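You operate a simulated robot arm through the tools that you are given. There is no shell and no other tool. Be economical: measure what you need, move in short steps, check, and stop when the job is done.

You run a simulated two-armed robot. Do the job below in one go: nothing can be reset, and whatever is moved stays where it is left.

Task
Put the yellow strap grip on the small insert with blue band. Put the yellow brush with green band on the top of the long bench with green legs. Carry the crate marked field with teal band with both arms and set it on the shelf of the small table with teal legs. Open the drawer marked silver waste, take the yellow pad with pink band and put it in the inside of drawer marked silver waste, then shut the waste. Put the tall cream wad with pink band on the top of the bench with teal legs away on the top of table with pink edge. Lift the blue lid marked pegs open. Do these in any order. Set down upright: yellow brush with green band, tall cream wad with pink band.

It is judged by the outcome, as a careful person would: the job done as asked, and still so three seconds after it is handed in. It fails if anything else is knocked over, pushed out of place, dropped, spilled or broken. Lids that push on must go on centred and level and be pressed home; caps that screw on are set level and turned clockwise until they are tight.

Robot
Two 7-joint arms with fingered hands on one trunk, on a base that drives. Base frame: it is fixed to the floor where the robot stands at the start and does not move with it; the origin is under the middle of the robot, x ahead of it, y to its left, z up; the surface under the hand at the start is at about z = 0.82. Lengths are in m, angles in degrees, forces in N, time in s.
The left shoulder is at the start at [0.099, 0.128, 1.086], the right one opposite. Places, roughly: blue lid marked pegs [0.9, -0.1, 1]; crate marked field with teal band [0.5, -0.25, 0.5]; drawer marked silver waste [2.9, 1.1, 0.5]; inside of drawer marked silver waste [3, 1, 0.2]; shelf of the small table with teal legs [-0.3, 1.5, 0.3]; small insert with blue band (6x6x3 cm) [0.9, -0.3, 0.8]; tall cream wad with pink band [0.25, -0.25, 1]; top of table with pink edge [3.3, 1.1, 0.8]; top of the long bench with green legs [-0.9, 2, 0.9]; yellow brush with green band (10x5x6 cm) [0.5, -0.2, 0.8]; yellow pad with pink band (9x6x4 cm) [0.4, -0.2, 0.8]; yellow strap grip (4x3x10 cm) [0.6, -0.3, 0.8]. Payload 5 kg a hand.
The TCP of each hand is the grasp point between the finger pads, 0.037 m short of the fingertips. In the tool frame z runs along the fingers and y along their closing line. The gripper opens to 0.124 m. The gripper's body begins 0.043 m behind the TCP. The gripper is a hand of 3 fingers: y runs from the thumb to the fingers, the wrist lies at [-0.021, -0.116, -0.203] in the tool frame, and closing takes about 1.5 s.
Orientation is that of the tool frame in the base frame, as [roll, pitch, yaw] about the fixed x, y, z axes, in that order (R = Rz(yaw) Ry(pitch) Rx(roll)). With the fingers straight down and the wrist toward the robot, the tool's x, y and z point along [0, 1, 0], [1, 0, 0] and [0, 0, -1] of the base frame.

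Tools
- The arms move only by the tool step_arm. It takes "left_deltas", "right_deltas" or both (then of equal length, played together; a hand with none holds still); each is a list of rows, each a list of 6 numbers: the shift along the tool's x, y, z in m, then the turn, a rotation vector about the tool's x, y, z in degrees. In form: [[tx, ty, tz, ax, ay, az], ...]. A call has 1 to 8 rows; each row shifts and turns the commanded pose from where the row before left it, along the tool's axes as they then stand. "left_jaw" and "right_jaw" are, for a hand that has rows, the closure, from 0 (fully open) to 1 (shut), set as the call begins (left out, the last holds). Rows are played at 5 a second. More than 0.05 m and 8.6 degrees between two rows, or a gripper value outside its range, and nothing of the call is played. Where a pose cannot be reached the arm comes as near as it can. A force on the tool above 40 N (or 10 N above the force at the start of the call, whichever is more), or a blocked arm, ends the call early, and 0.2 s more pass. Each finger travels about 0.045 m/s and halts on what it meets, pressing with about 24 N; the grip force reading is that of the motor and also rises with nothing between the fingers. The clock runs only during rows and for 0.2 s after the last one: add rows that do not move to give the fingers time. It gives the time, the measured TCP pose, the force on the tool (base axes), the opening and the grip force at its end, in the units of the frame above (readings bear some noise), with the torque about the TCP (base axes, N m) and any sound that the robot's microphone picked up, and new pictures: "views" is both (left out), scene, wrist or none (wrist: the cameras of the hands that moved).
- Cameras (640 x 400 px; columns grow to the right, rows downward): "scene" is now at [0.2573, -0.0415, 1.2472]; the picture's right is [-0.46, -0.89, 0.00], its down [-0.51, 0.26, -0.82] and it looks along [0.73, -0.38, -0.57] (base axes); focal length 214 px, centre (320, 200). "left" rides on the left gripper at [-0.072, -0.104, -0.154] in its tool frame; the picture's right is [-0.83, -0.26, 0.49], its down [0.51, -0.72, 0.47] and it looks along [0.23, 0.64, 0.73] (tool axes); focal length 243 px, centre (320, 200). "right" rides on the right gripper at [0.072, -0.104, -0.154] in its tool frame; the picture's right is [-0.83, 0.26, -0.49], its down [-0.51, -0.72, 0.47] and it looks along [-0.23, 0.64, 0.73] (tool axes); focal length 243 px, centre (320, 200).
- raise_lower(by): slides the trunk up (or, below 0, down) by that many m; the arms and the scene camera ride with it, the base frame stays. It gives what a move gives, with no picture.
- steer(legs): drives the robot by 1 to 6 legs, each [ahead, left, turn to the left] in m, m and degrees, along the robot's own axes; the way and the turn of a leg run together, so that a leg with both is an arc; at most 1.5 m and 180 degrees a leg. The arms and the cameras ride along, it lands a little off, and it stops where it bumps. It gives what a move gives, and a new picture of the scene camera.
- set_fingers(index, middle, thumb_bend, thumb_turn, hand): sets how far each is bent, from 0 (flat) to 1 (curled in); at 0.3 the hand is open as for a grip, at 0.7 the pads meet at the TCP. One left out holds its place. A second passes; each finger stops where it meets its share of the squeeze, and holds until it gets a number again. A gripper value or a shape takes the hand back. It gives what a move gives, with no picture; readings hold the bend of each and the force on the fingers (four entries, about 0 where the hand has none), thumb and palm. thumb_turn goes from beside the hand (0) to across from the fingers (1), as for a grip.
- preshape(shape, hand): the hand has 3 fingers and takes this shape, open, in about a second: jaw (thumb against the fingers, like two jaws); tri (thumb and two fingers); tip (a fingertip pinch); poke (one finger out to press); point (the index stretched); flat (the hand flat); cup (the hand cupped); fist (a fist). The gripper value then closes the fingers along that shape, each until it touches; the sizes above hold for jaw. It gives what a move gives, with no picture.
- head_to(pan, tilt): turns the head with the scene camera to pan (to the left, within 80 degrees either way) and tilt (down, from -29 to 69), counted from straight ahead of the robot. It gives what a move gives, and a new picture of the scene camera.
- probe_pixels(camera, pixels): for up to 12 pixels [column, row] of the newest picture of that camera ("zoom" is the newest enlarged one), the place [x, y, z] in the base frame of the surface seen there, good to about 0.002 m. It takes no simulated time.
- enlarge(camera, box): a new picture of the part [left, top, right, bottom] of that camera's present view, enlarged. It takes no simulated time.
- sign_off(): hands the job in; it is judged then, once.

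Work in short steps. Measure before you move; look again where a grasp or a placing could have gone wrong, and mend it. You have 124 turns and 260 pictures in all, those below and enlarged ones among them. Open the grippers and draw the arms clear of the work before you hand the job in, unless the task says otherwise.

The tools are called after "Call:" as name(argument=value, ...) on one line, values as JSON. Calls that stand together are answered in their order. step_arm: Moves the arms, as the interface text tells. Its arguments: {"type":"object","properties":{"left_deltas":{"type":"array"},"left_jaw":{"type":"number"},"right_deltas":{"type":"array"},"right_jaw":{"type":"number"},"views":{"type":"string","enum":["both","scene","wrist","none"]}},"required":[]} The other tools are called the same way: raise_lower (by) slides the trunk up or down; preshape (shape, hand) gives the hand a shape; set_fingers (index, middle, thumb_bend, thumb_turn, hand) moves the fingers one by one; steer (legs) drives the base; head_to (pan, tilt) turns the head that bears the scene camera; probe_pixels (camera, pixels) gives the place of the surface under pixels of a picture; enlarge (camera, box) takes an enlarged picture of a part of a camera's view; sign_off () hands the job in.

At the start:

```text
time: 0.0
left_tcp_pos: [0.7552, 0.0252, 1.2557]
left_ee_rot: [180.0, -0.1, 90.1]
left_force: [0.5, 0.6, 0.4]
left_ft_torque: [-0.01, 0.01, -0.01]
left_gripper_width: 0.1237
left_grip_force: 0.1
left_shape: jaw
left_bend: [0.3, 0.3, 0.3, 0.98]
left_finger forces: [0.0, 0.0, 0.0, 0.0, 0.1, 0.1]
right_tcp_pos: [0.5983, -0.493, 1.2525]
right_ee_rot: [-180.0, 0.0, 89.9]
right_force: [-0.5, 0.0, 0.2]
right_ft_torque: [0.01, -0.02, -0.02]
right_gripper_width: 0.1234
right_grip_force: 0.1
right_shape: jaw
right_bend: [0.3, 0.3, 0.3, 0.98]
right_finger forces: [0.0, 0.0, 0.0, 0.0, 0.0, 0.1]
trunk travel left (down, up): [-0.275, 0.288]
robot x, y, heading: [0.0016, 0.0009, -0.0]
head pan, tilt: [-27.3, 34.7]
```

scene: 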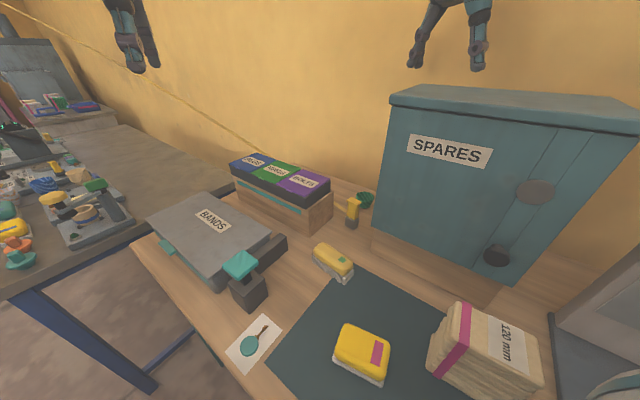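
right: 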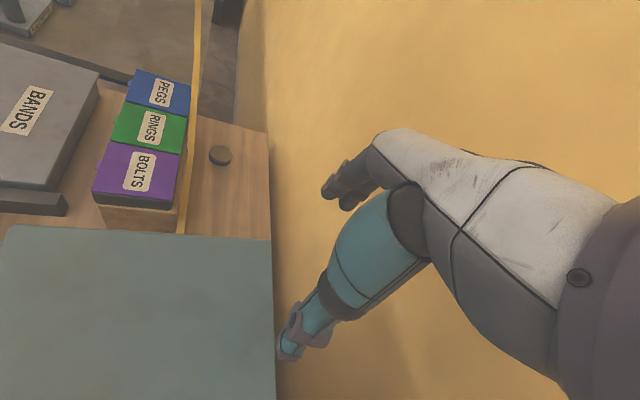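
left: 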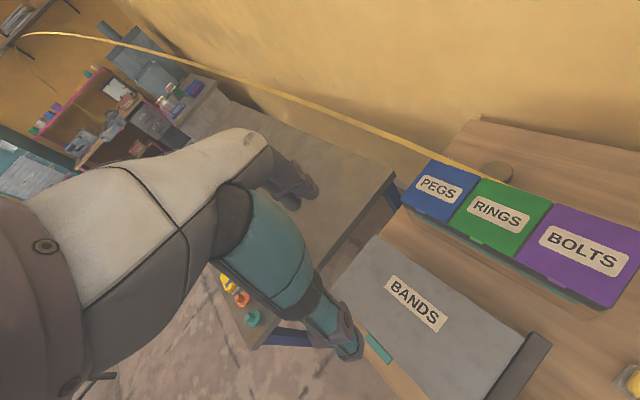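

The scene shows the yellow brush (333,262), pad (362,352), wad (485,350) and the pegs box (255,160). I look around to survey first.

Call:
head_to(pan=-40, tilt=60)

Call:
head_to(pan=75, tilt=25)

Call:
head_to(pan=20, tilt=20)

```text
time: 0.9
left_tcp_pos: [0.7562, 0.0248, 1.2565]
left_ee_rot: [180.0, -0.1, 90.0]
left_force: [0.2, 0.8, -0.7]
left_ft_torque: [0.0, -0.01, 0.0]
left_gripper_width: 0.1234
left_grip_force: 0.0
left_shape: jaw
left_bend: [0.3, 0.3, 0.3, 0.98]
left_finger forces: [0.1, 0.1, 0.1, 0.0, 0.1, 0.0]
right_tcp_pos: [0.5991, -0.4925, 1.2512]
right_ee_rot: [179.9, 0.1, 90.0]
right_force: [0.2, -1.1, -0.2]
right_ft_torque: [0.02, 0.0, -0.03]
right_gripper_width: 0.1235
right_grip_force: 0.1
right_shape: jaw
right_bend: [0.3, 0.3, 0.3, 0.98]
right_finger forces: [0.0, 0.0, 0.0, 0.0, 0.1, 0.1]
trunk travel left (down, up): [-0.275, 0.288]
robot x, y, heading: [-0.0006, -0.0026, -0.0]
head pan, tilt: [-40.0, 60.0]
```

scene: 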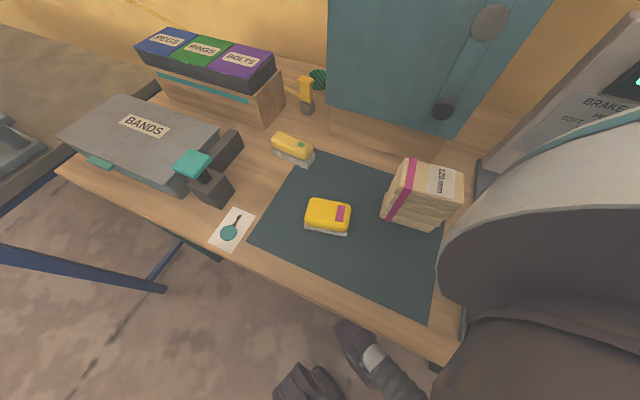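

```text
time: 2.8
left_tcp_pos: [0.7559, 0.0254, 1.2566]
left_ee_rot: [180.0, 0.0, 90.1]
left_force: [-0.2, 0.4, 0.3]
left_ft_torque: [-0.01, 0.0, 0.0]
left_gripper_width: 0.1236
left_grip_force: 0.0
left_shape: jaw
left_bend: [0.3, 0.3, 0.3, 0.98]
left_finger forces: [0.0, 0.1, 0.0, 0.0, 0.0, 0.1]
right_tcp_pos: [0.5993, -0.4923, 1.252]
right_ee_rot: [180.0, 0.1, 90.0]
right_force: [-0.1, 0.3, -0.8]
right_ft_torque: [0.0, 0.03, 0.0]
right_gripper_width: 0.1235
right_grip_force: 0.1
right_shape: jaw
right_bend: [0.3, 0.3, 0.3, 0.98]
right_finger forces: [0.0, 0.0, 0.0, 0.1, 0.0, 0.0]
trunk travel left (down, up): [-0.275, 0.288]
robot x, y, heading: [0.0024, 0.0012, 0.2]
head pan, tilt: [75.0, 25.0]
```

scene: 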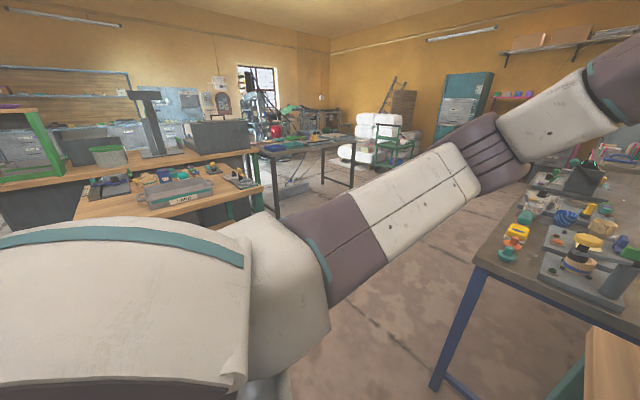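

```text
time: 4.1
left_tcp_pos: [0.7568, 0.024, 1.2561]
left_ee_rot: [-179.9, 0.0, 90.1]
left_force: [-0.2, 0.6, -0.8]
left_ft_torque: [-0.01, -0.03, 0.02]
left_gripper_width: 0.1236
left_grip_force: 0.0
left_shape: jaw
left_bend: [0.3, 0.3, 0.3, 0.98]
left_finger forces: [0.0, 0.0, 0.0, 0.0, 0.1, 0.0]
right_tcp_pos: [0.5979, -0.494, 1.2522]
right_ee_rot: [180.0, 0.0, 90.0]
right_force: [0.1, 0.2, -0.8]
right_ft_torque: [-0.02, 0.01, 0.0]
right_gripper_width: 0.1235
right_grip_force: 0.2
right_shape: jaw
right_bend: [0.3, 0.3, 0.3, 0.98]
right_finger forces: [0.1, 0.0, 0.0, 0.0, 0.0, 0.0]
trunk travel left (down, up): [-0.275, 0.288]
robot x, y, heading: [0.0001, 0.0016, -0.1]
head pan, tilt: [20.0, 20.0]
```

scene: 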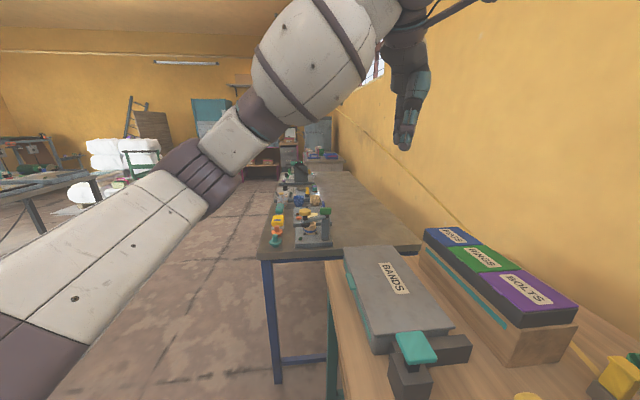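

Now look back down at the bench and measure the items.

Call:
head_to(pan=-40, tilt=60)

Call:
probe_pixels(camera="scene", pixels=[[169, 43], [206, 50], [246, 60], [290, 145], [325, 212], [435, 170], [307, 88], [316, 78], [60, 170], [430, 355], [330, 270], [210, 165]])

Call:
enlarge(camera="scene", box=[130, 20, 350, 160])

Call:
enlarge(camera="scene", box=[240, 120, 480, 270])

```text
time: 5.4
left_tcp_pos: [0.7555, 0.0253, 1.2563]
left_ee_rot: [-180.0, 0.1, 90.1]
left_force: [0.1, -0.3, -0.2]
left_ft_torque: [-0.01, -0.02, -0.01]
left_gripper_width: 0.1238
left_grip_force: 0.0
left_shape: jaw
left_bend: [0.3, 0.3, 0.3, 0.98]
left_finger forces: [0.0, 0.0, 0.0, 0.0, 0.0, 0.1]
right_tcp_pos: [0.5986, -0.4931, 1.2522]
right_ee_rot: [180.0, 0.0, 90.0]
right_force: [0.8, 0.7, 0.4]
right_ft_torque: [-0.05, 0.02, -0.02]
right_gripper_width: 0.1237
right_grip_force: 0.0
right_shape: jaw
right_bend: [0.3, 0.3, 0.3, 0.98]
right_finger forces: [0.0, 0.1, 0.1, 0.0, 0.1, 0.0]
trunk travel left (down, up): [-0.275, 0.288]
robot x, y, heading: [-0.0002, -0.0021, 0.2]
head pan, tilt: [-40.0, 60.0]
```

scene: 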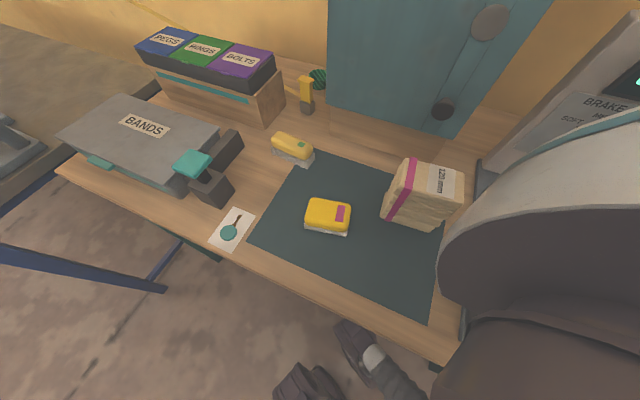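

```text
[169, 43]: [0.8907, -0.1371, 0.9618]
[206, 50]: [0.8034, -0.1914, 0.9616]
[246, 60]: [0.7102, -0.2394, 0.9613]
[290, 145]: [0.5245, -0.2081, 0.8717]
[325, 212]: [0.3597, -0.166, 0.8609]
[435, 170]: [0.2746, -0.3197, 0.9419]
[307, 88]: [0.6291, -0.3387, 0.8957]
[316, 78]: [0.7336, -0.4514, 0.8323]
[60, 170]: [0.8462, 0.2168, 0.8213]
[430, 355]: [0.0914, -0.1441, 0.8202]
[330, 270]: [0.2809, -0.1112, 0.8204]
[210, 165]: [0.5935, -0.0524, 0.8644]
```

```text
2.86 times, centred on (240, 90) of scene
```

zoom: 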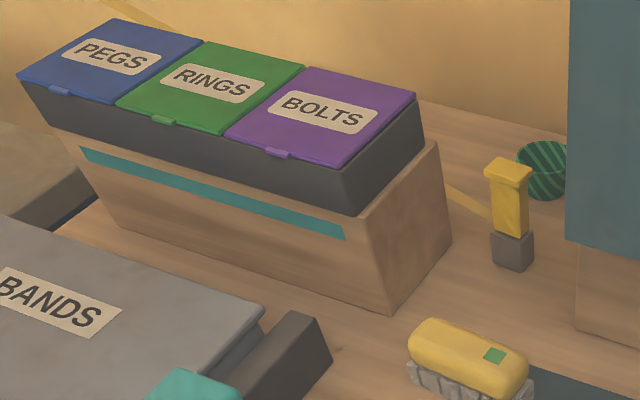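

```text
2.67 times, centred on (360, 195) of scene
```

zoom: 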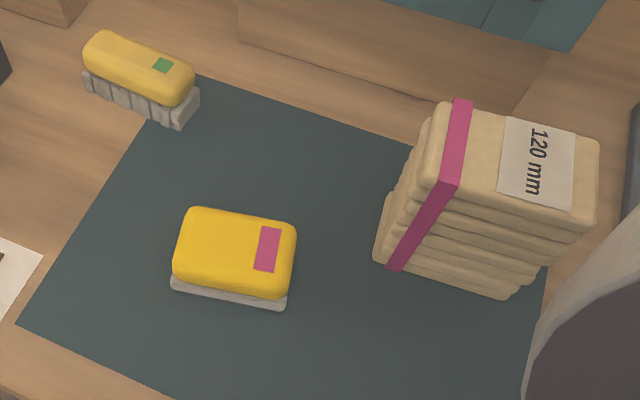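

The bench edge runs about 25.5° to x, so I must face it at heading -64.5°. Check what stands at the right (the BRAKE machine) and behind first.

Call:
head_to(pan=-78, tilt=30)

Call:
probe_pixels(camera="scene", pixels=[[100, 60], [200, 100], [300, 60], [400, 60], [500, 100], [300, 150], [100, 250], [30, 150]])

```text
time: 6.4
left_tcp_pos: [0.7554, 0.0254, 1.2563]
left_ee_rot: [180.0, 0.1, 90.1]
left_force: [-0.4, 0.0, 0.0]
left_ft_torque: [-0.04, 0.03, -0.01]
left_gripper_width: 0.1238
left_grip_force: 0.0
left_shape: jaw
left_bend: [0.3, 0.3, 0.3, 0.98]
left_finger forces: [0.0, 0.0, 0.1, 0.0, 0.0, 0.0]
right_tcp_pos: [0.5988, -0.4932, 1.2515]
right_ee_rot: [-180.0, -0.1, 90.1]
right_force: [-0.5, -0.4, -0.7]
right_ft_torque: [0.0, 0.04, -0.01]
right_gripper_width: 0.1236
right_grip_force: 0.1
right_shape: jaw
right_bend: [0.3, 0.3, 0.3, 0.98]
right_finger forces: [0.1, 0.1, 0.0, 0.0, 0.1, 0.0]
trunk travel left (down, up): [-0.275, 0.288]
robot x, y, heading: [-0.0012, -0.0001, 0.1]
head pan, tilt: [-78.0, 30.0]
```

scene: 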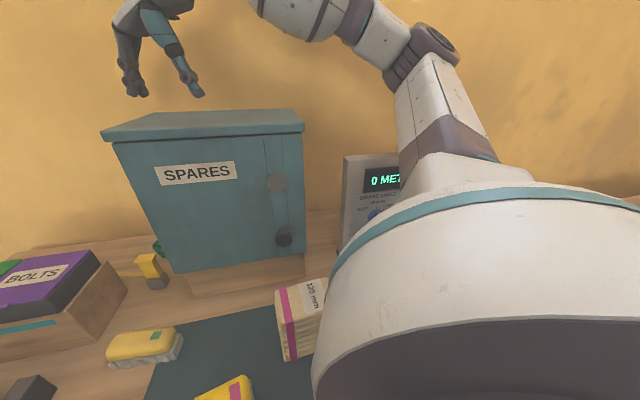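

```text
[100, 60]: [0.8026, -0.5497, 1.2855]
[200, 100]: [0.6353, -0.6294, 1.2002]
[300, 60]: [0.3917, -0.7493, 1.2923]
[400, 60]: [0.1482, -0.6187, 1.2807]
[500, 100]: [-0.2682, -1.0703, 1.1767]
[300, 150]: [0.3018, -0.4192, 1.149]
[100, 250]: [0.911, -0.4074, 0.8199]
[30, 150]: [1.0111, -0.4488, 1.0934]
```

The cabinet top is at ~1.16 and the wall at 0.67 m from the bench edge; hands at 1.25 clear it. I back off and turn to face the bench.

Call:
steer(legs=[[0, 0.35, 0], [0.26, 0.15, -64.5]])

Call:
head_to(pan=15, tilt=40)

```text
time: 12.8
left_tcp_pos: [0.6546, -0.3241, 1.2558]
left_ee_rot: [-180.0, 0.0, 27.0]
left_force: [0.6, 0.2, 0.2]
left_ft_torque: [0.01, 0.01, -0.01]
left_gripper_width: 0.1236
left_grip_force: 0.1
left_shape: jaw
left_bend: [0.3, 0.3, 0.3, 0.98]
left_finger forces: [0.0, 0.0, 0.0, 0.0, 0.0, 0.0]
right_tcp_pos: [0.1218, -0.4187, 1.2521]
right_ee_rot: [-180.0, 0.0, 26.9]
right_force: [0.3, 0.3, 0.3]
right_ft_torque: [0.0, 0.0, 0.02]
right_gripper_width: 0.1233
right_grip_force: 0.0
right_shape: jaw
right_bend: [0.3, 0.3, 0.3, 0.98]
right_finger forces: [0.0, 0.0, 0.0, 0.0, 0.0, 0.1]
trunk travel left (down, up): [-0.275, 0.288]
robot x, y, heading: [0.2872, 0.338, -63.2]
head pan, tilt: [-78.0, 30.0]
```

scene: 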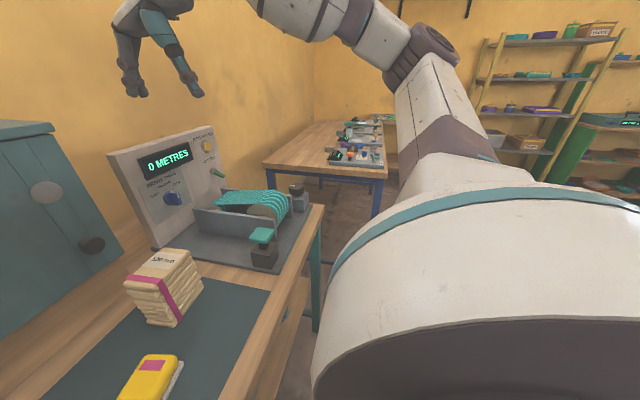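

```text
time: 14.5
left_tcp_pos: [0.6552, -0.3234, 1.257]
left_ee_rot: [-180.0, -0.1, 26.9]
left_force: [-0.4, -0.3, -1.0]
left_ft_torque: [-0.02, 0.0, -0.02]
left_gripper_width: 0.1236
left_grip_force: 0.1
left_shape: jaw
left_bend: [0.3, 0.3, 0.3, 0.98]
left_finger forces: [0.0, 0.0, 0.1, 0.1, 0.0, 0.1]
right_tcp_pos: [0.1199, -0.4176, 1.2519]
right_ee_rot: [179.9, 0.0, 26.9]
right_force: [0.2, 0.7, -0.4]
right_ft_torque: [-0.01, -0.01, -0.02]
right_gripper_width: 0.1236
right_grip_force: 0.0
right_shape: jaw
right_bend: [0.3, 0.3, 0.3, 0.98]
right_finger forces: [0.1, 0.0, 0.0, 0.1, 0.0, 0.0]
trunk travel left (down, up): [-0.275, 0.288]
robot x, y, heading: [0.2893, 0.3383, -63.1]
head pan, tilt: [15.0, 40.0]
```

scene: 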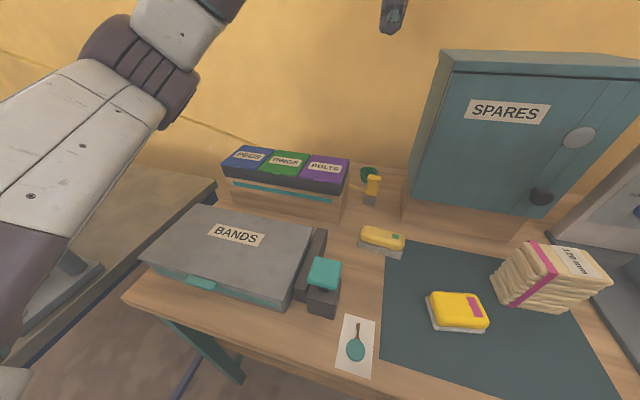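

Robot sits about 0.35 m off the bench edge. I zoom into the pegs lid and the strap grip, and find the insert.

Call:
enlarge(camera="scene", box=[210, 130, 400, 250])

Call:
enlarge(camera="left", box=[0, 0, 640, 400])

Call:
enlarge(camera="right", box=[0, 0, 640, 400])

```text
3.33 times, centred on (305, 190) of scene
```

zoom: 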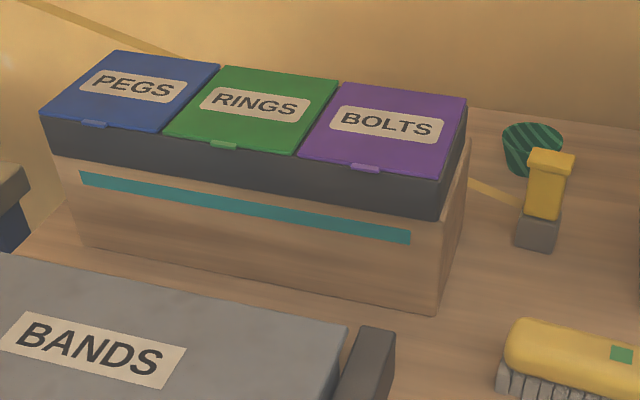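

```text
1.00 times, centred on (320, 200) of left (not enlarged: the box is as wide or as high as the picture)
```

zoom: 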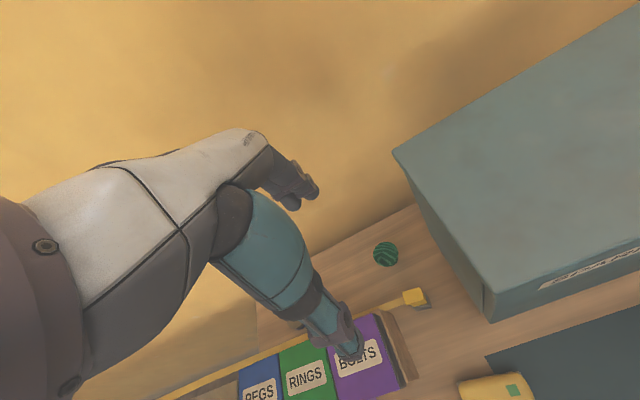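

```text
1.00 times, centred on (320, 200) of right (not enlarged: the box is as wide or as high as the picture)
```

zoom: 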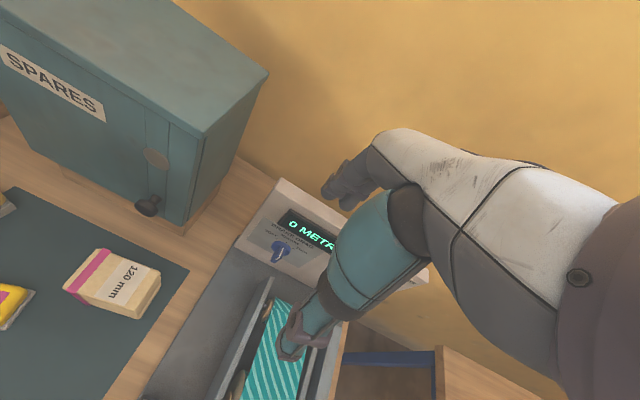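

The yellow strap grip seems tied to a strap running along the wall. I raise the trunk to see behind the lid box for the insert.

Call:
raise_lower(by=0.28)

Call:
head_to(pan=15, tilt=50)

Call:
enlarge(camera="scene", box=[180, 60, 400, 200])

```text
time: 17.3
left_tcp_pos: [0.6555, -0.3252, 1.5336]
left_ee_rot: [-179.8, 0.1, 27.0]
left_force: [1.4, 0.1, -0.5]
left_ft_torque: [-0.03, 0.0, 0.02]
left_gripper_width: 0.1235
left_grip_force: 0.1
left_shape: jaw
left_bend: [0.3, 0.3, 0.3, 0.98]
left_finger forces: [0.0, 0.1, 0.1, 0.0, 0.1, 0.1]
right_tcp_pos: [0.1198, -0.4206, 1.5312]
right_ee_rot: [-179.8, 0.0, 26.8]
right_force: [-0.5, -0.7, -0.6]
right_ft_torque: [-0.02, 0.0, 0.01]
right_gripper_width: 0.1236
right_grip_force: 0.1
right_shape: jaw
right_bend: [0.3, 0.3, 0.3, 0.98]
right_finger forces: [0.1, 0.0, 0.0, 0.0, 0.0, 0.0]
trunk travel left (down, up): [-0.555, 0.008]
robot x, y, heading: [0.2868, 0.3374, -63.2]
head pan, tilt: [15.0, 40.0]
```

```text
time: 18.1
left_tcp_pos: [0.6549, -0.324, 1.5359]
left_ee_rot: [-179.9, -0.1, 27.1]
left_force: [0.3, -0.3, -0.6]
left_ft_torque: [0.02, -0.03, -0.01]
left_gripper_width: 0.1235
left_grip_force: 0.0
left_shape: jaw
left_bend: [0.3, 0.3, 0.3, 0.98]
left_finger forces: [0.0, 0.1, 0.0, 0.0, 0.1, 0.1]
right_tcp_pos: [0.1217, -0.42, 1.5325]
right_ee_rot: [-180.0, -0.1, 26.9]
right_force: [0.3, -0.1, -1.5]
right_ft_torque: [0.02, -0.01, -0.03]
right_gripper_width: 0.1234
right_grip_force: 0.1
right_shape: jaw
right_bend: [0.3, 0.3, 0.3, 0.98]
right_finger forces: [0.1, 0.1, 0.0, 0.0, 0.1, 0.0]
trunk travel left (down, up): [-0.555, 0.008]
robot x, y, heading: [0.295, 0.3364, -63.2]
head pan, tilt: [15.0, 50.0]
```

scene: 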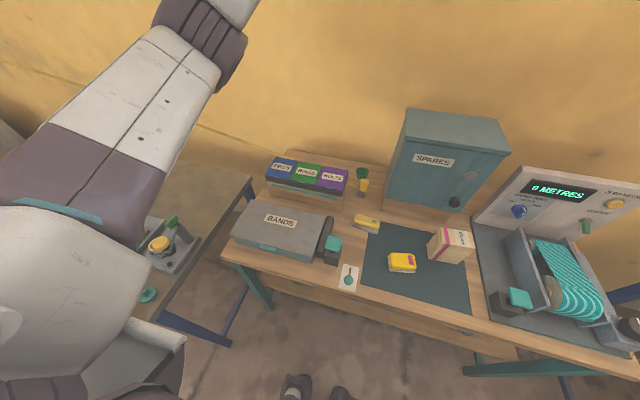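

```text
2.86 times, centred on (290, 130) of scene
```

zoom: 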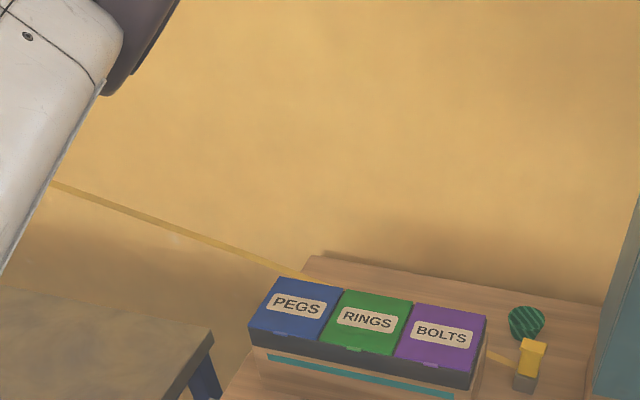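

The insert is still hidden behind the box (estimated (0.95,-0.29) from the first left picture). I lower the trunk again and shift the left hand over to look behind.

Call:
raise_lower(by=-0.25)

Call:
step_arm(left_deltas=[[0.05, 0, 0, 0, 0, 0], [0.05, 0, 0, 0, 0, 0], [0.05, 0, 0, 0, 0, 0], [0.05, 0, 0, 0, 0, 0], [0.04, 0, 0, 0, 0, 0]], views="wrist")

```text
time: 20.6
left_tcp_pos: [0.6545, -0.3243, 1.2869]
left_ee_rot: [-179.9, 0.0, 26.9]
left_force: [0.0, -0.7, -0.5]
left_ft_torque: [-0.01, -0.01, 0.02]
left_gripper_width: 0.1235
left_grip_force: 0.0
left_shape: jaw
left_bend: [0.3, 0.3, 0.3, 0.98]
left_finger forces: [0.0, 0.0, 0.0, 0.0, 0.1, 0.1]
right_tcp_pos: [0.1209, -0.4182, 1.282]
right_ee_rot: [180.0, 0.0, 26.9]
right_force: [-0.4, -0.4, 0.2]
right_ft_torque: [0.01, 0.05, 0.0]
right_gripper_width: 0.1236
right_grip_force: 0.1
right_shape: jaw
right_bend: [0.3, 0.3, 0.3, 0.98]
right_finger forces: [0.0, 0.1, 0.1, 0.1, 0.1, 0.0]
trunk travel left (down, up): [-0.305, 0.258]
robot x, y, heading: [0.2919, 0.337, -63.3]
head pan, tilt: [15.0, 50.0]
```

```text
time: 21.8
left_tcp_pos: [0.8699, -0.2123, 1.2865]
left_ee_rot: [180.0, 0.1, 26.8]
left_force: [-0.8, 0.4, -0.6]
left_ft_torque: [0.01, -0.01, 0.0]
left_gripper_width: 0.1236
left_grip_force: 0.0
left_shape: jaw
left_bend: [0.3, 0.3, 0.3, 0.98]
left_finger forces: [0.0, 0.0, 0.1, 0.1, 0.0, 0.0]
right_tcp_pos: [0.1225, -0.4174, 1.2825]
right_ee_rot: [180.0, 0.2, 27.0]
right_force: [1.1, -0.4, -0.2]
right_ft_torque: [-0.01, 0.01, -0.02]
right_gripper_width: 0.1238
right_grip_force: 0.0
right_shape: jaw
right_bend: [0.3, 0.3, 0.3, 0.98]
right_finger forces: [0.0, 0.1, 0.0, 0.0, 0.1, 0.0]
trunk travel left (down, up): [-0.305, 0.258]
robot x, y, heading: [0.289, 0.3387, -63.1]
head pan, tilt: [15.0, 50.0]
```

left: 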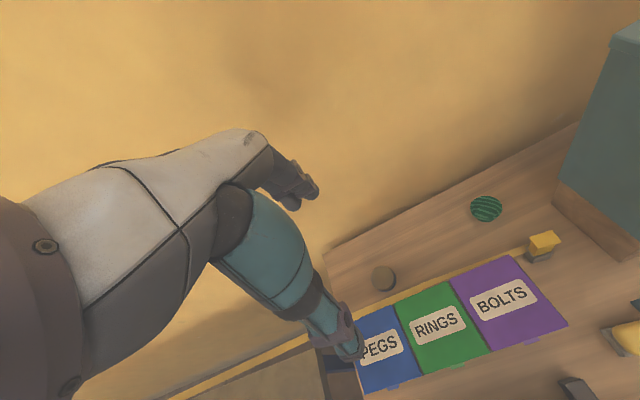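

Call:
probe_pixels(camera="left", pixels=[[384, 279], [384, 270], [395, 281], [373, 281], [400, 300], [543, 241], [540, 255], [250, 368], [455, 268], [505, 248], [550, 258], [485, 205]])

Call:
enlarge(camera="left", box=[340, 180, 580, 330])

```text
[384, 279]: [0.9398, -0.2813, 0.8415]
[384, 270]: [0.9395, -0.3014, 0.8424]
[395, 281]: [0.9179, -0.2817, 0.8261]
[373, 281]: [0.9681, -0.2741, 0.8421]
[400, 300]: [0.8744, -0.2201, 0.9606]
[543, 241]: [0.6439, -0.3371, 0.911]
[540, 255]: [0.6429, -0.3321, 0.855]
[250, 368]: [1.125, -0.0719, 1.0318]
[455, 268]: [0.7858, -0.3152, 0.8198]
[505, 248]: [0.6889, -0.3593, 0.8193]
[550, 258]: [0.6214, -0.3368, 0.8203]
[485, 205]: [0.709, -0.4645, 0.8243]
```

```text
2.67 times, centred on (460, 255) of left
```

zoom: 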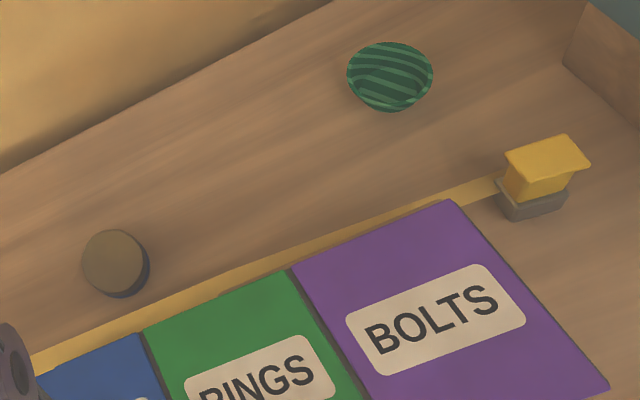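

The brown disc at (384,279) centre ≈(0.945,-0.285), top z 0.842. I measure the cabinet's near side relative to the grip.

Call:
probe_pixels(camera="zoom", pixels=[[568, 64], [605, 90], [635, 118], [600, 20], [548, 148], [510, 158], [580, 170], [530, 205], [480, 184], [350, 235], [230, 287], [60, 362]])

Call:
enlarge(camera="scene", box=[240, 100, 480, 250])

Call:
probe_pixels(camera="zoom", pixels=[[420, 130], [440, 60], [390, 230], [400, 240], [610, 120], [325, 200], [330, 240], [100, 170], [115, 185], [75, 185], [320, 225]])

```text
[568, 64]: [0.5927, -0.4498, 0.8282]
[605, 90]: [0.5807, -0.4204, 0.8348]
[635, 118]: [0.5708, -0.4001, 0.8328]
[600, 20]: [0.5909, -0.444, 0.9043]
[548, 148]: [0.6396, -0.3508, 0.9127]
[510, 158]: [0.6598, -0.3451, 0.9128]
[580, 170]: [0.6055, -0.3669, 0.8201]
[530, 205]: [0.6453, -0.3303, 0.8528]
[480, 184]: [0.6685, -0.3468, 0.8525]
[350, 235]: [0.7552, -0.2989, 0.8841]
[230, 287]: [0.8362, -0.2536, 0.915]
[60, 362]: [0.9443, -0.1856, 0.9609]
```

```text
2.67 times, centred on (360, 175) of scene
```

zoom: 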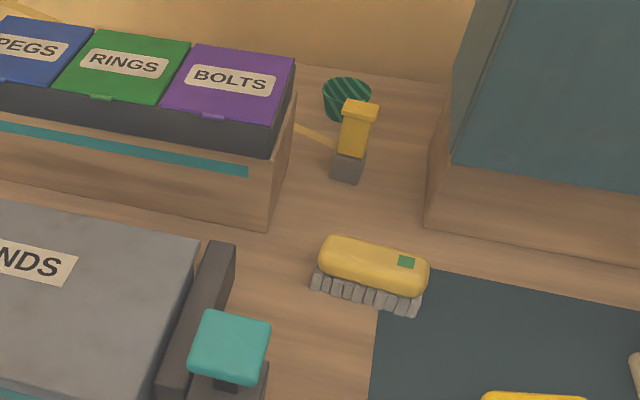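

```text
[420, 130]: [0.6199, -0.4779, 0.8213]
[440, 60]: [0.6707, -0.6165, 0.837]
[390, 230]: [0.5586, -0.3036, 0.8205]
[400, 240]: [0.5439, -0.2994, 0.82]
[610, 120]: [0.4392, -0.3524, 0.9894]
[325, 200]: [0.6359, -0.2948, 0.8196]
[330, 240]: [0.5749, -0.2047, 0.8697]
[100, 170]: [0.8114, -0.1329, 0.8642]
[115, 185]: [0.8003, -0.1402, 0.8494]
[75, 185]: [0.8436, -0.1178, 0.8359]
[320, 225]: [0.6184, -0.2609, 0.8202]
```

The cabinet plinth side is ~9 cm from the grip and the lid box ~5 cm on the other side, so I'll grip only the top part from above. Measure the T-top corners and disc.

Call:
probe_pixels(camera="left", pixels=[[531, 240], [553, 232], [559, 241], [536, 249], [530, 246], [538, 255], [552, 252], [377, 270], [392, 270], [383, 290], [374, 286], [390, 275]])

```text
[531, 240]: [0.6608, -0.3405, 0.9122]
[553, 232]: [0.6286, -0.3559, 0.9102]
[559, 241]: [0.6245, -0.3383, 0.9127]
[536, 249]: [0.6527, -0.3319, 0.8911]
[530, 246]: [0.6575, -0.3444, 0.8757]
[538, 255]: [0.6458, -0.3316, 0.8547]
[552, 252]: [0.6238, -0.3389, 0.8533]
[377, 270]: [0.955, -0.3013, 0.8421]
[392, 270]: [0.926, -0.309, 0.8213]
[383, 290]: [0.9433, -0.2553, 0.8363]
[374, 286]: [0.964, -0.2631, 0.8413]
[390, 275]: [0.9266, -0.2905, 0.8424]
```

T-top centre ≈(0.643,-0.340), top z 0.912. Move the left hand above it.

Call:
step_arm(left_deltas=[[-0.045, 0.002, 0, 0, 0, 1.3], [-0.045, 0.002, 0, 0, 0, 0], [-0.045, 0.002, 0, 0, 0, 0], [-0.045, 0.002, 0, 0, 0, 0], [-0.045, 0.002, 0, 0, 0, 0], [-0.043, 0.002, 0, 0, 0, 0], [0, 0, 0.05, 0, 0, 0], [0, 0, 0.05, 0, 0, 0]], views="none")

Call:
step_arm(left_deltas=[[0, 0, 0.05, 0, 0, 0], [0, 0, 0.05, 0, 0, 0], [0, 0, 0.05, 0, 0, 0], [0, 0, 0, 0, 0, 0]], views="both")

```text
time: 23.6
left_tcp_pos: [0.6333, -0.3436, 1.1825]
left_ee_rot: [180.0, 0.1, 25.8]
left_force: [0.2, 0.0, -0.5]
left_ft_torque: [0.04, 0.01, 0.02]
left_gripper_width: 0.1237
left_grip_force: 0.0
left_shape: jaw
left_bend: [0.3, 0.3, 0.3, 0.98]
left_finger forces: [0.1, 0.0, 0.0, 0.1, 0.0, 0.0]
right_tcp_pos: [0.1225, -0.4188, 1.281]
right_ee_rot: [-179.9, 0.0, 26.9]
right_force: [1.0, -0.9, -0.4]
right_ft_torque: [0.04, 0.01, -0.03]
right_gripper_width: 0.1236
right_grip_force: 0.1
right_shape: jaw
right_bend: [0.3, 0.3, 0.3, 0.98]
right_finger forces: [0.0, 0.0, 0.0, 0.0, 0.0, 0.0]
trunk travel left (down, up): [-0.305, 0.258]
robot x, y, heading: [0.2869, 0.3353, -63.1]
head pan, tilt: [15.0, 50.0]
```

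```text
time: 24.6
left_tcp_pos: [0.6292, -0.3408, 1.0542]
left_ee_rot: [178.5, -0.2, 25.8]
left_force: [0.3, 1.5, -5.7]
left_ft_torque: [-0.22, 0.1, -0.09]
left_gripper_width: 0.1238
left_grip_force: 0.1
left_shape: jaw
left_bend: [0.3, 0.3, 0.3, 0.98]
left_finger forces: [0.0, 0.0, 0.0, 0.0, 0.1, 0.0]
right_tcp_pos: [0.1156, -0.4159, 1.2854]
right_ee_rot: [179.7, -0.1, 26.9]
right_force: [0.8, -0.8, -0.5]
right_ft_torque: [0.04, 0.02, 0.01]
right_gripper_width: 0.1237
right_grip_force: 0.0
right_shape: jaw
right_bend: [0.3, 0.3, 0.3, 0.98]
right_finger forces: [0.0, 0.1, 0.0, 0.1, 0.1, 0.0]
trunk travel left (down, up): [-0.305, 0.258]
robot x, y, heading: [0.2915, 0.3357, -63.0]
head pan, tilt: [15.0, 50.0]
```

scene: 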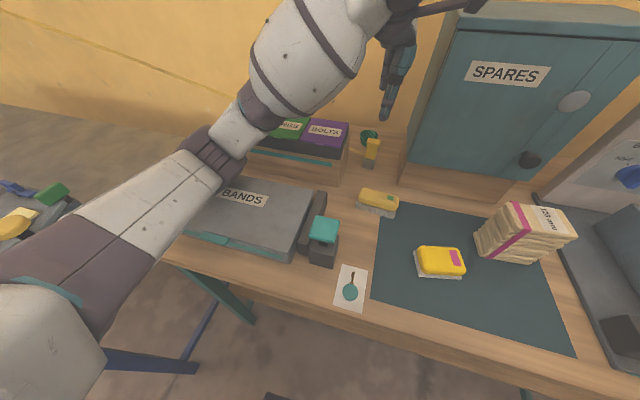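
left: 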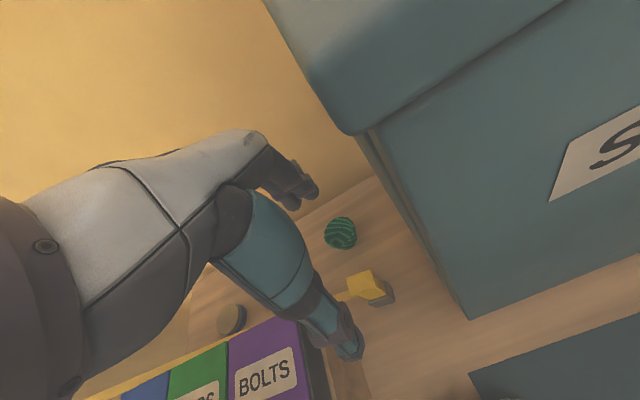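

Reading shows a 5.7 N push and the hand stopped 2 cm short; I check whether the hand or the elbow touches something.

Call:
probe_pixels(camera="scene", pixels=[[225, 150], [215, 170], [260, 110], [360, 20], [395, 30], [388, 110], [440, 30], [430, 60], [240, 130]])

Call:
step_arm(left_deltas=[[0, 0, -0.03, 0, 0, 0], [0, 0, 0, 0, 0, 0]], views="none")

```text
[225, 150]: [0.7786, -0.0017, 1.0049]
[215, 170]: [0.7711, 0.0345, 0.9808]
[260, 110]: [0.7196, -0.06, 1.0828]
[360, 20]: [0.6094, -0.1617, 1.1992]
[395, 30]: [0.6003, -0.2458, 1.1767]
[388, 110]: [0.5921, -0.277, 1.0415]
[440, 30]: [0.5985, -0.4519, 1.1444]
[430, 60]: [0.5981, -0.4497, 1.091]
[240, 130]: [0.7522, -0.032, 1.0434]
```

```text
time: 25.2
left_tcp_pos: [0.6315, -0.3435, 1.0628]
left_ee_rot: [-179.9, 0.1, 25.5]
left_force: [-0.6, 0.7, 0.5]
left_ft_torque: [0.02, -0.04, 0.01]
left_gripper_width: 0.1238
left_grip_force: 0.1
left_shape: jaw
left_bend: [0.3, 0.3, 0.3, 0.98]
left_finger forces: [0.1, 0.0, 0.0, 0.0, 0.0, 0.0]
right_tcp_pos: [0.1195, -0.4186, 1.2812]
right_ee_rot: [-180.0, 0.0, 26.9]
right_force: [-0.2, -1.1, -0.4]
right_ft_torque: [-0.05, 0.02, -0.03]
right_gripper_width: 0.1237
right_grip_force: 0.0
right_shape: jaw
right_bend: [0.3, 0.3, 0.3, 0.98]
right_finger forces: [0.0, 0.0, 0.1, 0.0, 0.1, 0.0]
trunk travel left (down, up): [-0.305, 0.258]
robot x, y, heading: [0.2926, 0.3373, -63.2]
head pan, tilt: [15.0, 50.0]
```

The elbow hangs low (z≈0.98 centre) over the BANDS box, so it's the elbow touching. I raise the trunk and reach down from higher.

Call:
raise_lower(by=0.25)

Call:
step_arm(left_deltas=[[0, 0, 0.05, 0, 0, 0], [0, 0, 0.05, 0, 0, 0], [0, 0, 0.05, 0, 0, 0], [0, 0, 0.05, 0, 0, 0], [0, 0, 0.05, 0, 0, 0], [0, 0, 0.0, 0, 0, 0]], views="both")

```text
time: 27.8
left_tcp_pos: [0.6326, -0.3441, 1.3143]
left_ee_rot: [-179.8, 0.0, 25.7]
left_force: [0.4, -0.4, -1.3]
left_ft_torque: [0.01, 0.01, -0.02]
left_gripper_width: 0.1234
left_grip_force: 0.1
left_shape: jaw
left_bend: [0.3, 0.3, 0.3, 0.98]
left_finger forces: [0.0, 0.1, 0.1, 0.1, 0.1, 0.0]
right_tcp_pos: [0.1215, -0.4201, 1.5295]
right_ee_rot: [-179.8, 0.0, 27.0]
right_force: [0.6, -0.1, 0.1]
right_ft_torque: [-0.01, -0.02, 0.02]
right_gripper_width: 0.1239
right_grip_force: 0.0
right_shape: jaw
right_bend: [0.3, 0.3, 0.3, 0.98]
right_finger forces: [0.1, 0.0, 0.1, 0.1, 0.1, 0.0]
trunk travel left (down, up): [-0.555, 0.008]
robot x, y, heading: [0.2924, 0.3424, -63.1]
head pan, tilt: [15.0, 50.0]
```

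```text
time: 29.2
left_tcp_pos: [0.6325, -0.3421, 1.065]
left_ee_rot: [179.8, 0.1, 25.8]
left_force: [0.0, -0.3, 0.1]
left_ft_torque: [-0.01, 0.01, -0.02]
left_gripper_width: 0.1237
left_grip_force: 0.0
left_shape: jaw
left_bend: [0.3, 0.3, 0.3, 0.98]
left_finger forces: [0.0, 0.0, 0.1, 0.1, 0.1, 0.0]
right_tcp_pos: [0.1204, -0.4186, 1.5331]
right_ee_rot: [179.8, 0.1, 26.9]
right_force: [0.2, 0.4, 0.3]
right_ft_torque: [-0.03, -0.01, 0.02]
right_gripper_width: 0.1239
right_grip_force: 0.0
right_shape: jaw
right_bend: [0.3, 0.3, 0.3, 0.98]
right_finger forces: [0.0, 0.0, 0.0, 0.0, 0.0, 0.0]
trunk travel left (down, up): [-0.555, 0.008]
robot x, y, heading: [0.2897, 0.3377, -63.1]
head pan, tilt: [15.0, 50.0]
```

scene: 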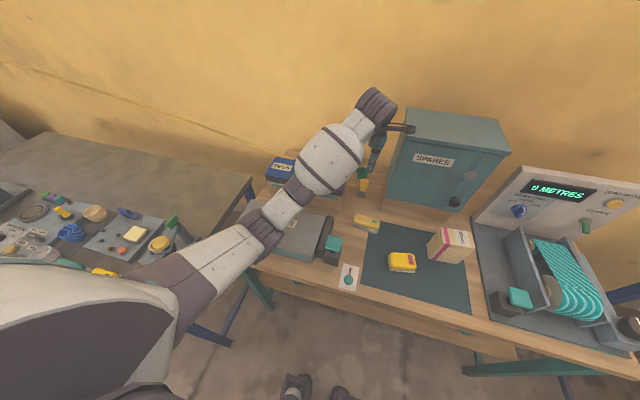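
left: 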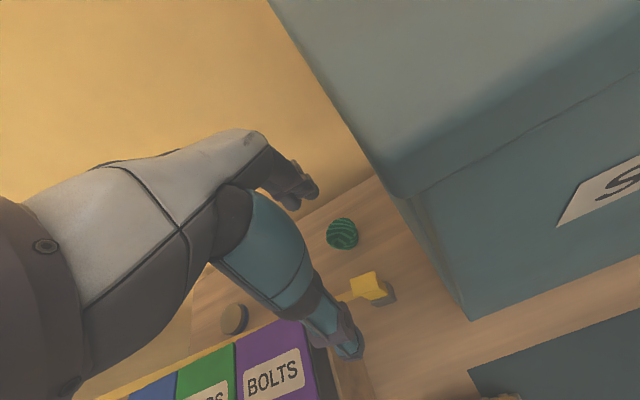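

A dark bracket sticks out of the wrist toward the cabinet roof at (405,128). I measure its clearance to the roof.

Call:
enlarge(camera="scene", box=[340, 80, 460, 155])

Call:
probe_pixels(camera="scene", pixels=[[393, 126], [403, 128], [412, 129], [407, 112], [402, 142], [415, 147], [375, 105], [378, 150]])

```text
5.33 times, centred on (400, 118) of scene
```

zoom: 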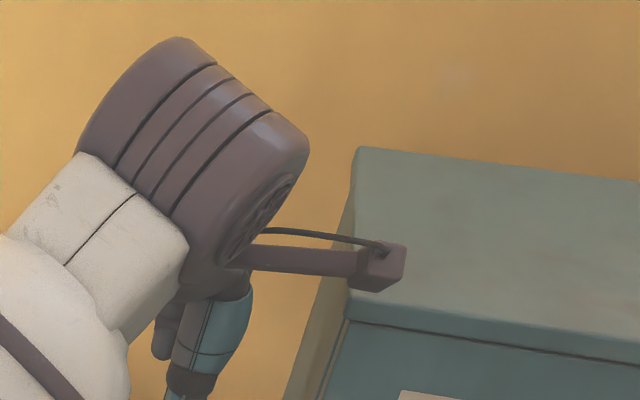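

```text
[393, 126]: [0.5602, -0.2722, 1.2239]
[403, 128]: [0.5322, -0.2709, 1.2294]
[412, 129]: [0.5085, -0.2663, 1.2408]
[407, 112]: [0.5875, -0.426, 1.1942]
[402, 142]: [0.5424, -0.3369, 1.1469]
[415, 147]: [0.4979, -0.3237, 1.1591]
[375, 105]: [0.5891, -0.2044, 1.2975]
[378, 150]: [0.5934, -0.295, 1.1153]
```

The camera box passes ~1 cm in front of the roof, so I shift the hand 0.7 cm toward the robot and lower to just above the grip.

Call:
step_arm(left_deltas=[[0.003, -0.007, 0, 0, 0, 0], [0, 0, 0.05, 0, 0, 0], [0, 0, 0.05, 0, 0, 0], [0, 0, 0.0, 0, 0, 0]], views="both")

Call:
enlarge(camera="scene", box=[310, 100, 430, 220])

```text
time: 30.2
left_tcp_pos: [0.6319, -0.3361, 0.9681]
left_ee_rot: [-180.0, 0.0, 25.7]
left_force: [-0.7, -0.3, 0.3]
left_ft_torque: [-0.01, -0.01, -0.01]
left_gripper_width: 0.1238
left_grip_force: 0.0
left_shape: jaw
left_bend: [0.3, 0.3, 0.3, 0.98]
left_finger forces: [0.1, 0.0, 0.0, 0.0, 0.0, 0.0]
right_tcp_pos: [0.1209, -0.4174, 1.5325]
right_ee_rot: [179.9, -0.1, 26.9]
right_force: [0.2, -0.1, -0.4]
right_ft_torque: [0.01, 0.0, -0.02]
right_gripper_width: 0.1235
right_grip_force: 0.1
right_shape: jaw
right_bend: [0.3, 0.3, 0.3, 0.98]
right_finger forces: [0.0, 0.1, 0.1, 0.0, 0.0, 0.0]
trunk travel left (down, up): [-0.555, 0.008]
robot x, y, heading: [0.2915, 0.3395, -63.4]
head pan, tilt: [15.0, 50.0]
```

scene: 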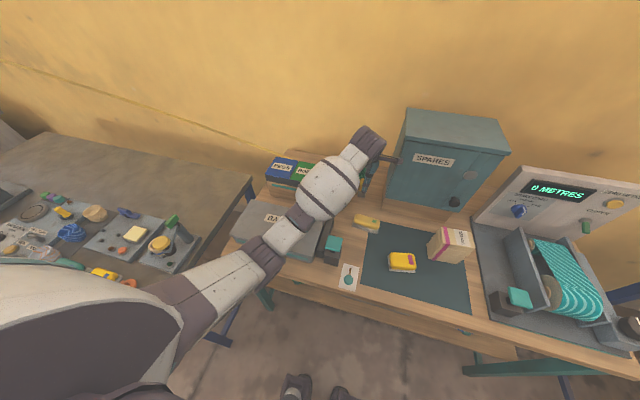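
left: 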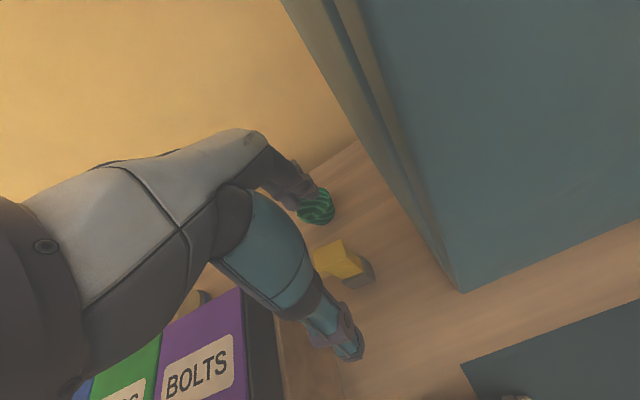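

```text
3.33 times, centred on (370, 160) of scene
```

zoom: 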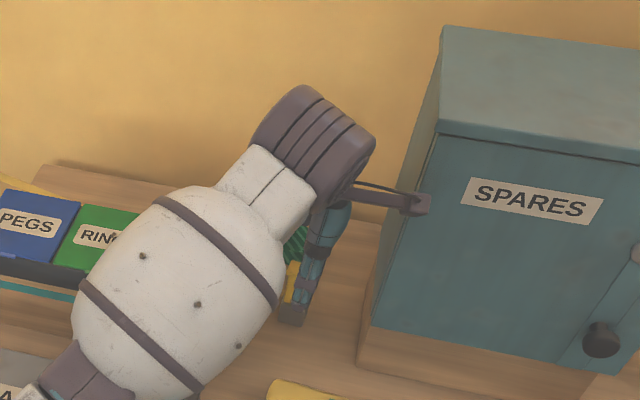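

Camera is clear in front of the cabinet. Check elbow height before the last 5 cm.

Call:
probe_pixels(camera="scene", pixels=[[265, 255], [285, 235], [320, 190], [275, 268], [300, 215]])

Call:
step_arm(left_deltas=[[0.004, 0, 0.025, 0, 0, 0], [0, 0, 0.025, 0, 0, 0], [0, 0, 0.0, 0, 0, 0]], views="wrist")

```text
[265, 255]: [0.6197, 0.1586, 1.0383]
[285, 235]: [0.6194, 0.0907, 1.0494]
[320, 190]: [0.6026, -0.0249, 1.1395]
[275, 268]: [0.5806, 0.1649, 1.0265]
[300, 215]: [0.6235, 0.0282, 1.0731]
```

```text
time: 31.0
left_tcp_pos: [0.6351, -0.3343, 0.9183]
left_ee_rot: [-180.0, 0.0, 25.7]
left_force: [-0.1, 0.0, 0.1]
left_ft_torque: [0.0, -0.01, -0.01]
left_gripper_width: 0.1237
left_grip_force: 0.2
left_shape: jaw
left_bend: [0.3, 0.3, 0.3, 0.98]
left_finger forces: [0.1, 0.0, 0.0, 0.0, 0.0, 0.0]
right_tcp_pos: [0.1212, -0.4179, 1.5326]
right_ee_rot: [179.9, 0.0, 26.8]
right_force: [-0.3, 0.2, -0.2]
right_ft_torque: [0.02, -0.02, -0.01]
right_gripper_width: 0.1236
right_grip_force: 0.1
right_shape: jaw
right_bend: [0.3, 0.3, 0.3, 0.98]
right_finger forces: [0.1, 0.1, 0.0, 0.0, 0.1, 0.1]
trunk travel left (down, up): [-0.555, 0.008]
robot x, y, heading: [0.2907, 0.339, -62.8]
head pan, tilt: [15.0, 50.0]
```

left: 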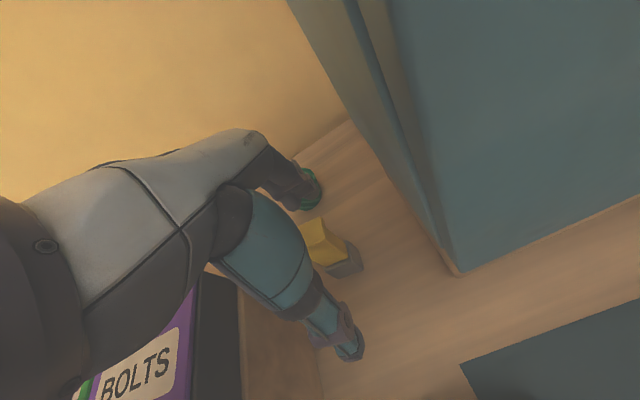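

The grip is between thumb and fingers. Shift 5 mm to centre and close slowly.

Call:
step_arm(left_deltas=[[0.002, 0.005, 0, 0, 0, 0], [0, 0, 0, 0, 0, 0], [0, 0, 0.0, 0, 0, 0], [0, 0, 0.0, 0, 0, 0], [0, 0, 0.0, 0, 0, 0], [0, 0, 0.0, 0, 0, 0], [0, 0, 0.0, 0, 0, 0], [0, 0, 0.0, 0, 0, 0]], left_jaw=1.0, views="both")

Call:
enlarge(camera="left", box=[260, 150, 420, 250])

```text
time: 32.8
left_tcp_pos: [0.6383, -0.3384, 0.9171]
left_ee_rot: [-179.9, -0.1, 25.7]
left_force: [0.1, -0.5, 0.8]
left_ft_torque: [-0.01, -0.01, 0.01]
left_gripper_width: 0.0141
left_grip_force: 24.1
left_shape: jaw
left_bend: [0.72, 0.63, 0.74, 1.0]
left_finger forces: [13.7, 6.9, 0.1, 0.0, 20.8, 0.1]
right_tcp_pos: [0.1207, -0.4183, 1.5309]
right_ee_rot: [180.0, 0.0, 26.9]
right_force: [-0.5, -0.1, 0.0]
right_ft_torque: [-0.01, -0.01, 0.0]
right_gripper_width: 0.1237
right_grip_force: 0.0
right_shape: jaw
right_bend: [0.3, 0.3, 0.3, 0.98]
right_finger forces: [0.0, 0.0, 0.0, 0.1, 0.1, 0.0]
trunk travel left (down, up): [-0.555, 0.008]
robot x, y, heading: [0.2881, 0.3381, -63.2]
head pan, tilt: [15.0, 50.0]
```

scene: 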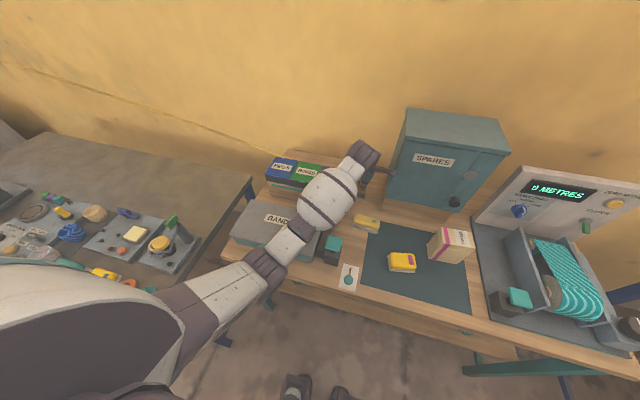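
left: 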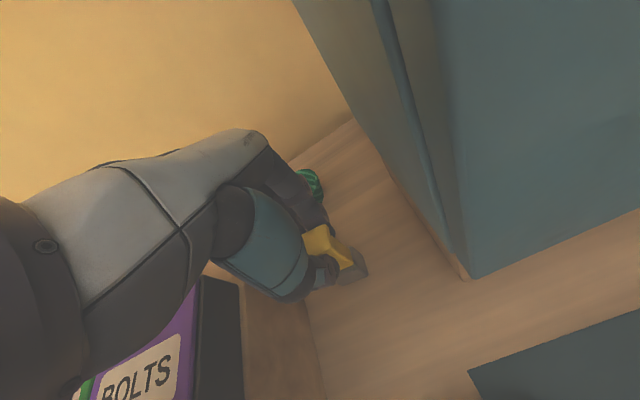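

```text
4.00 times, centred on (340, 200) of left
```

zoom: 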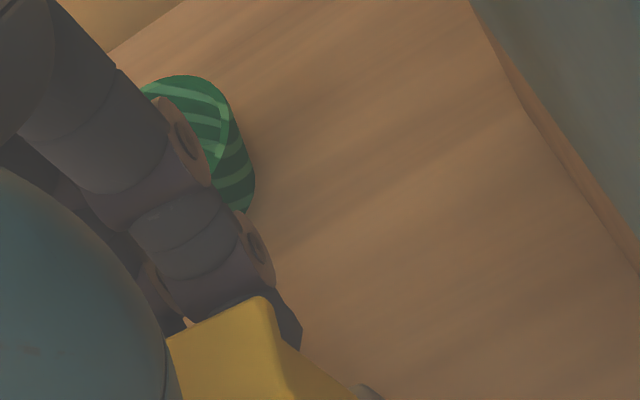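

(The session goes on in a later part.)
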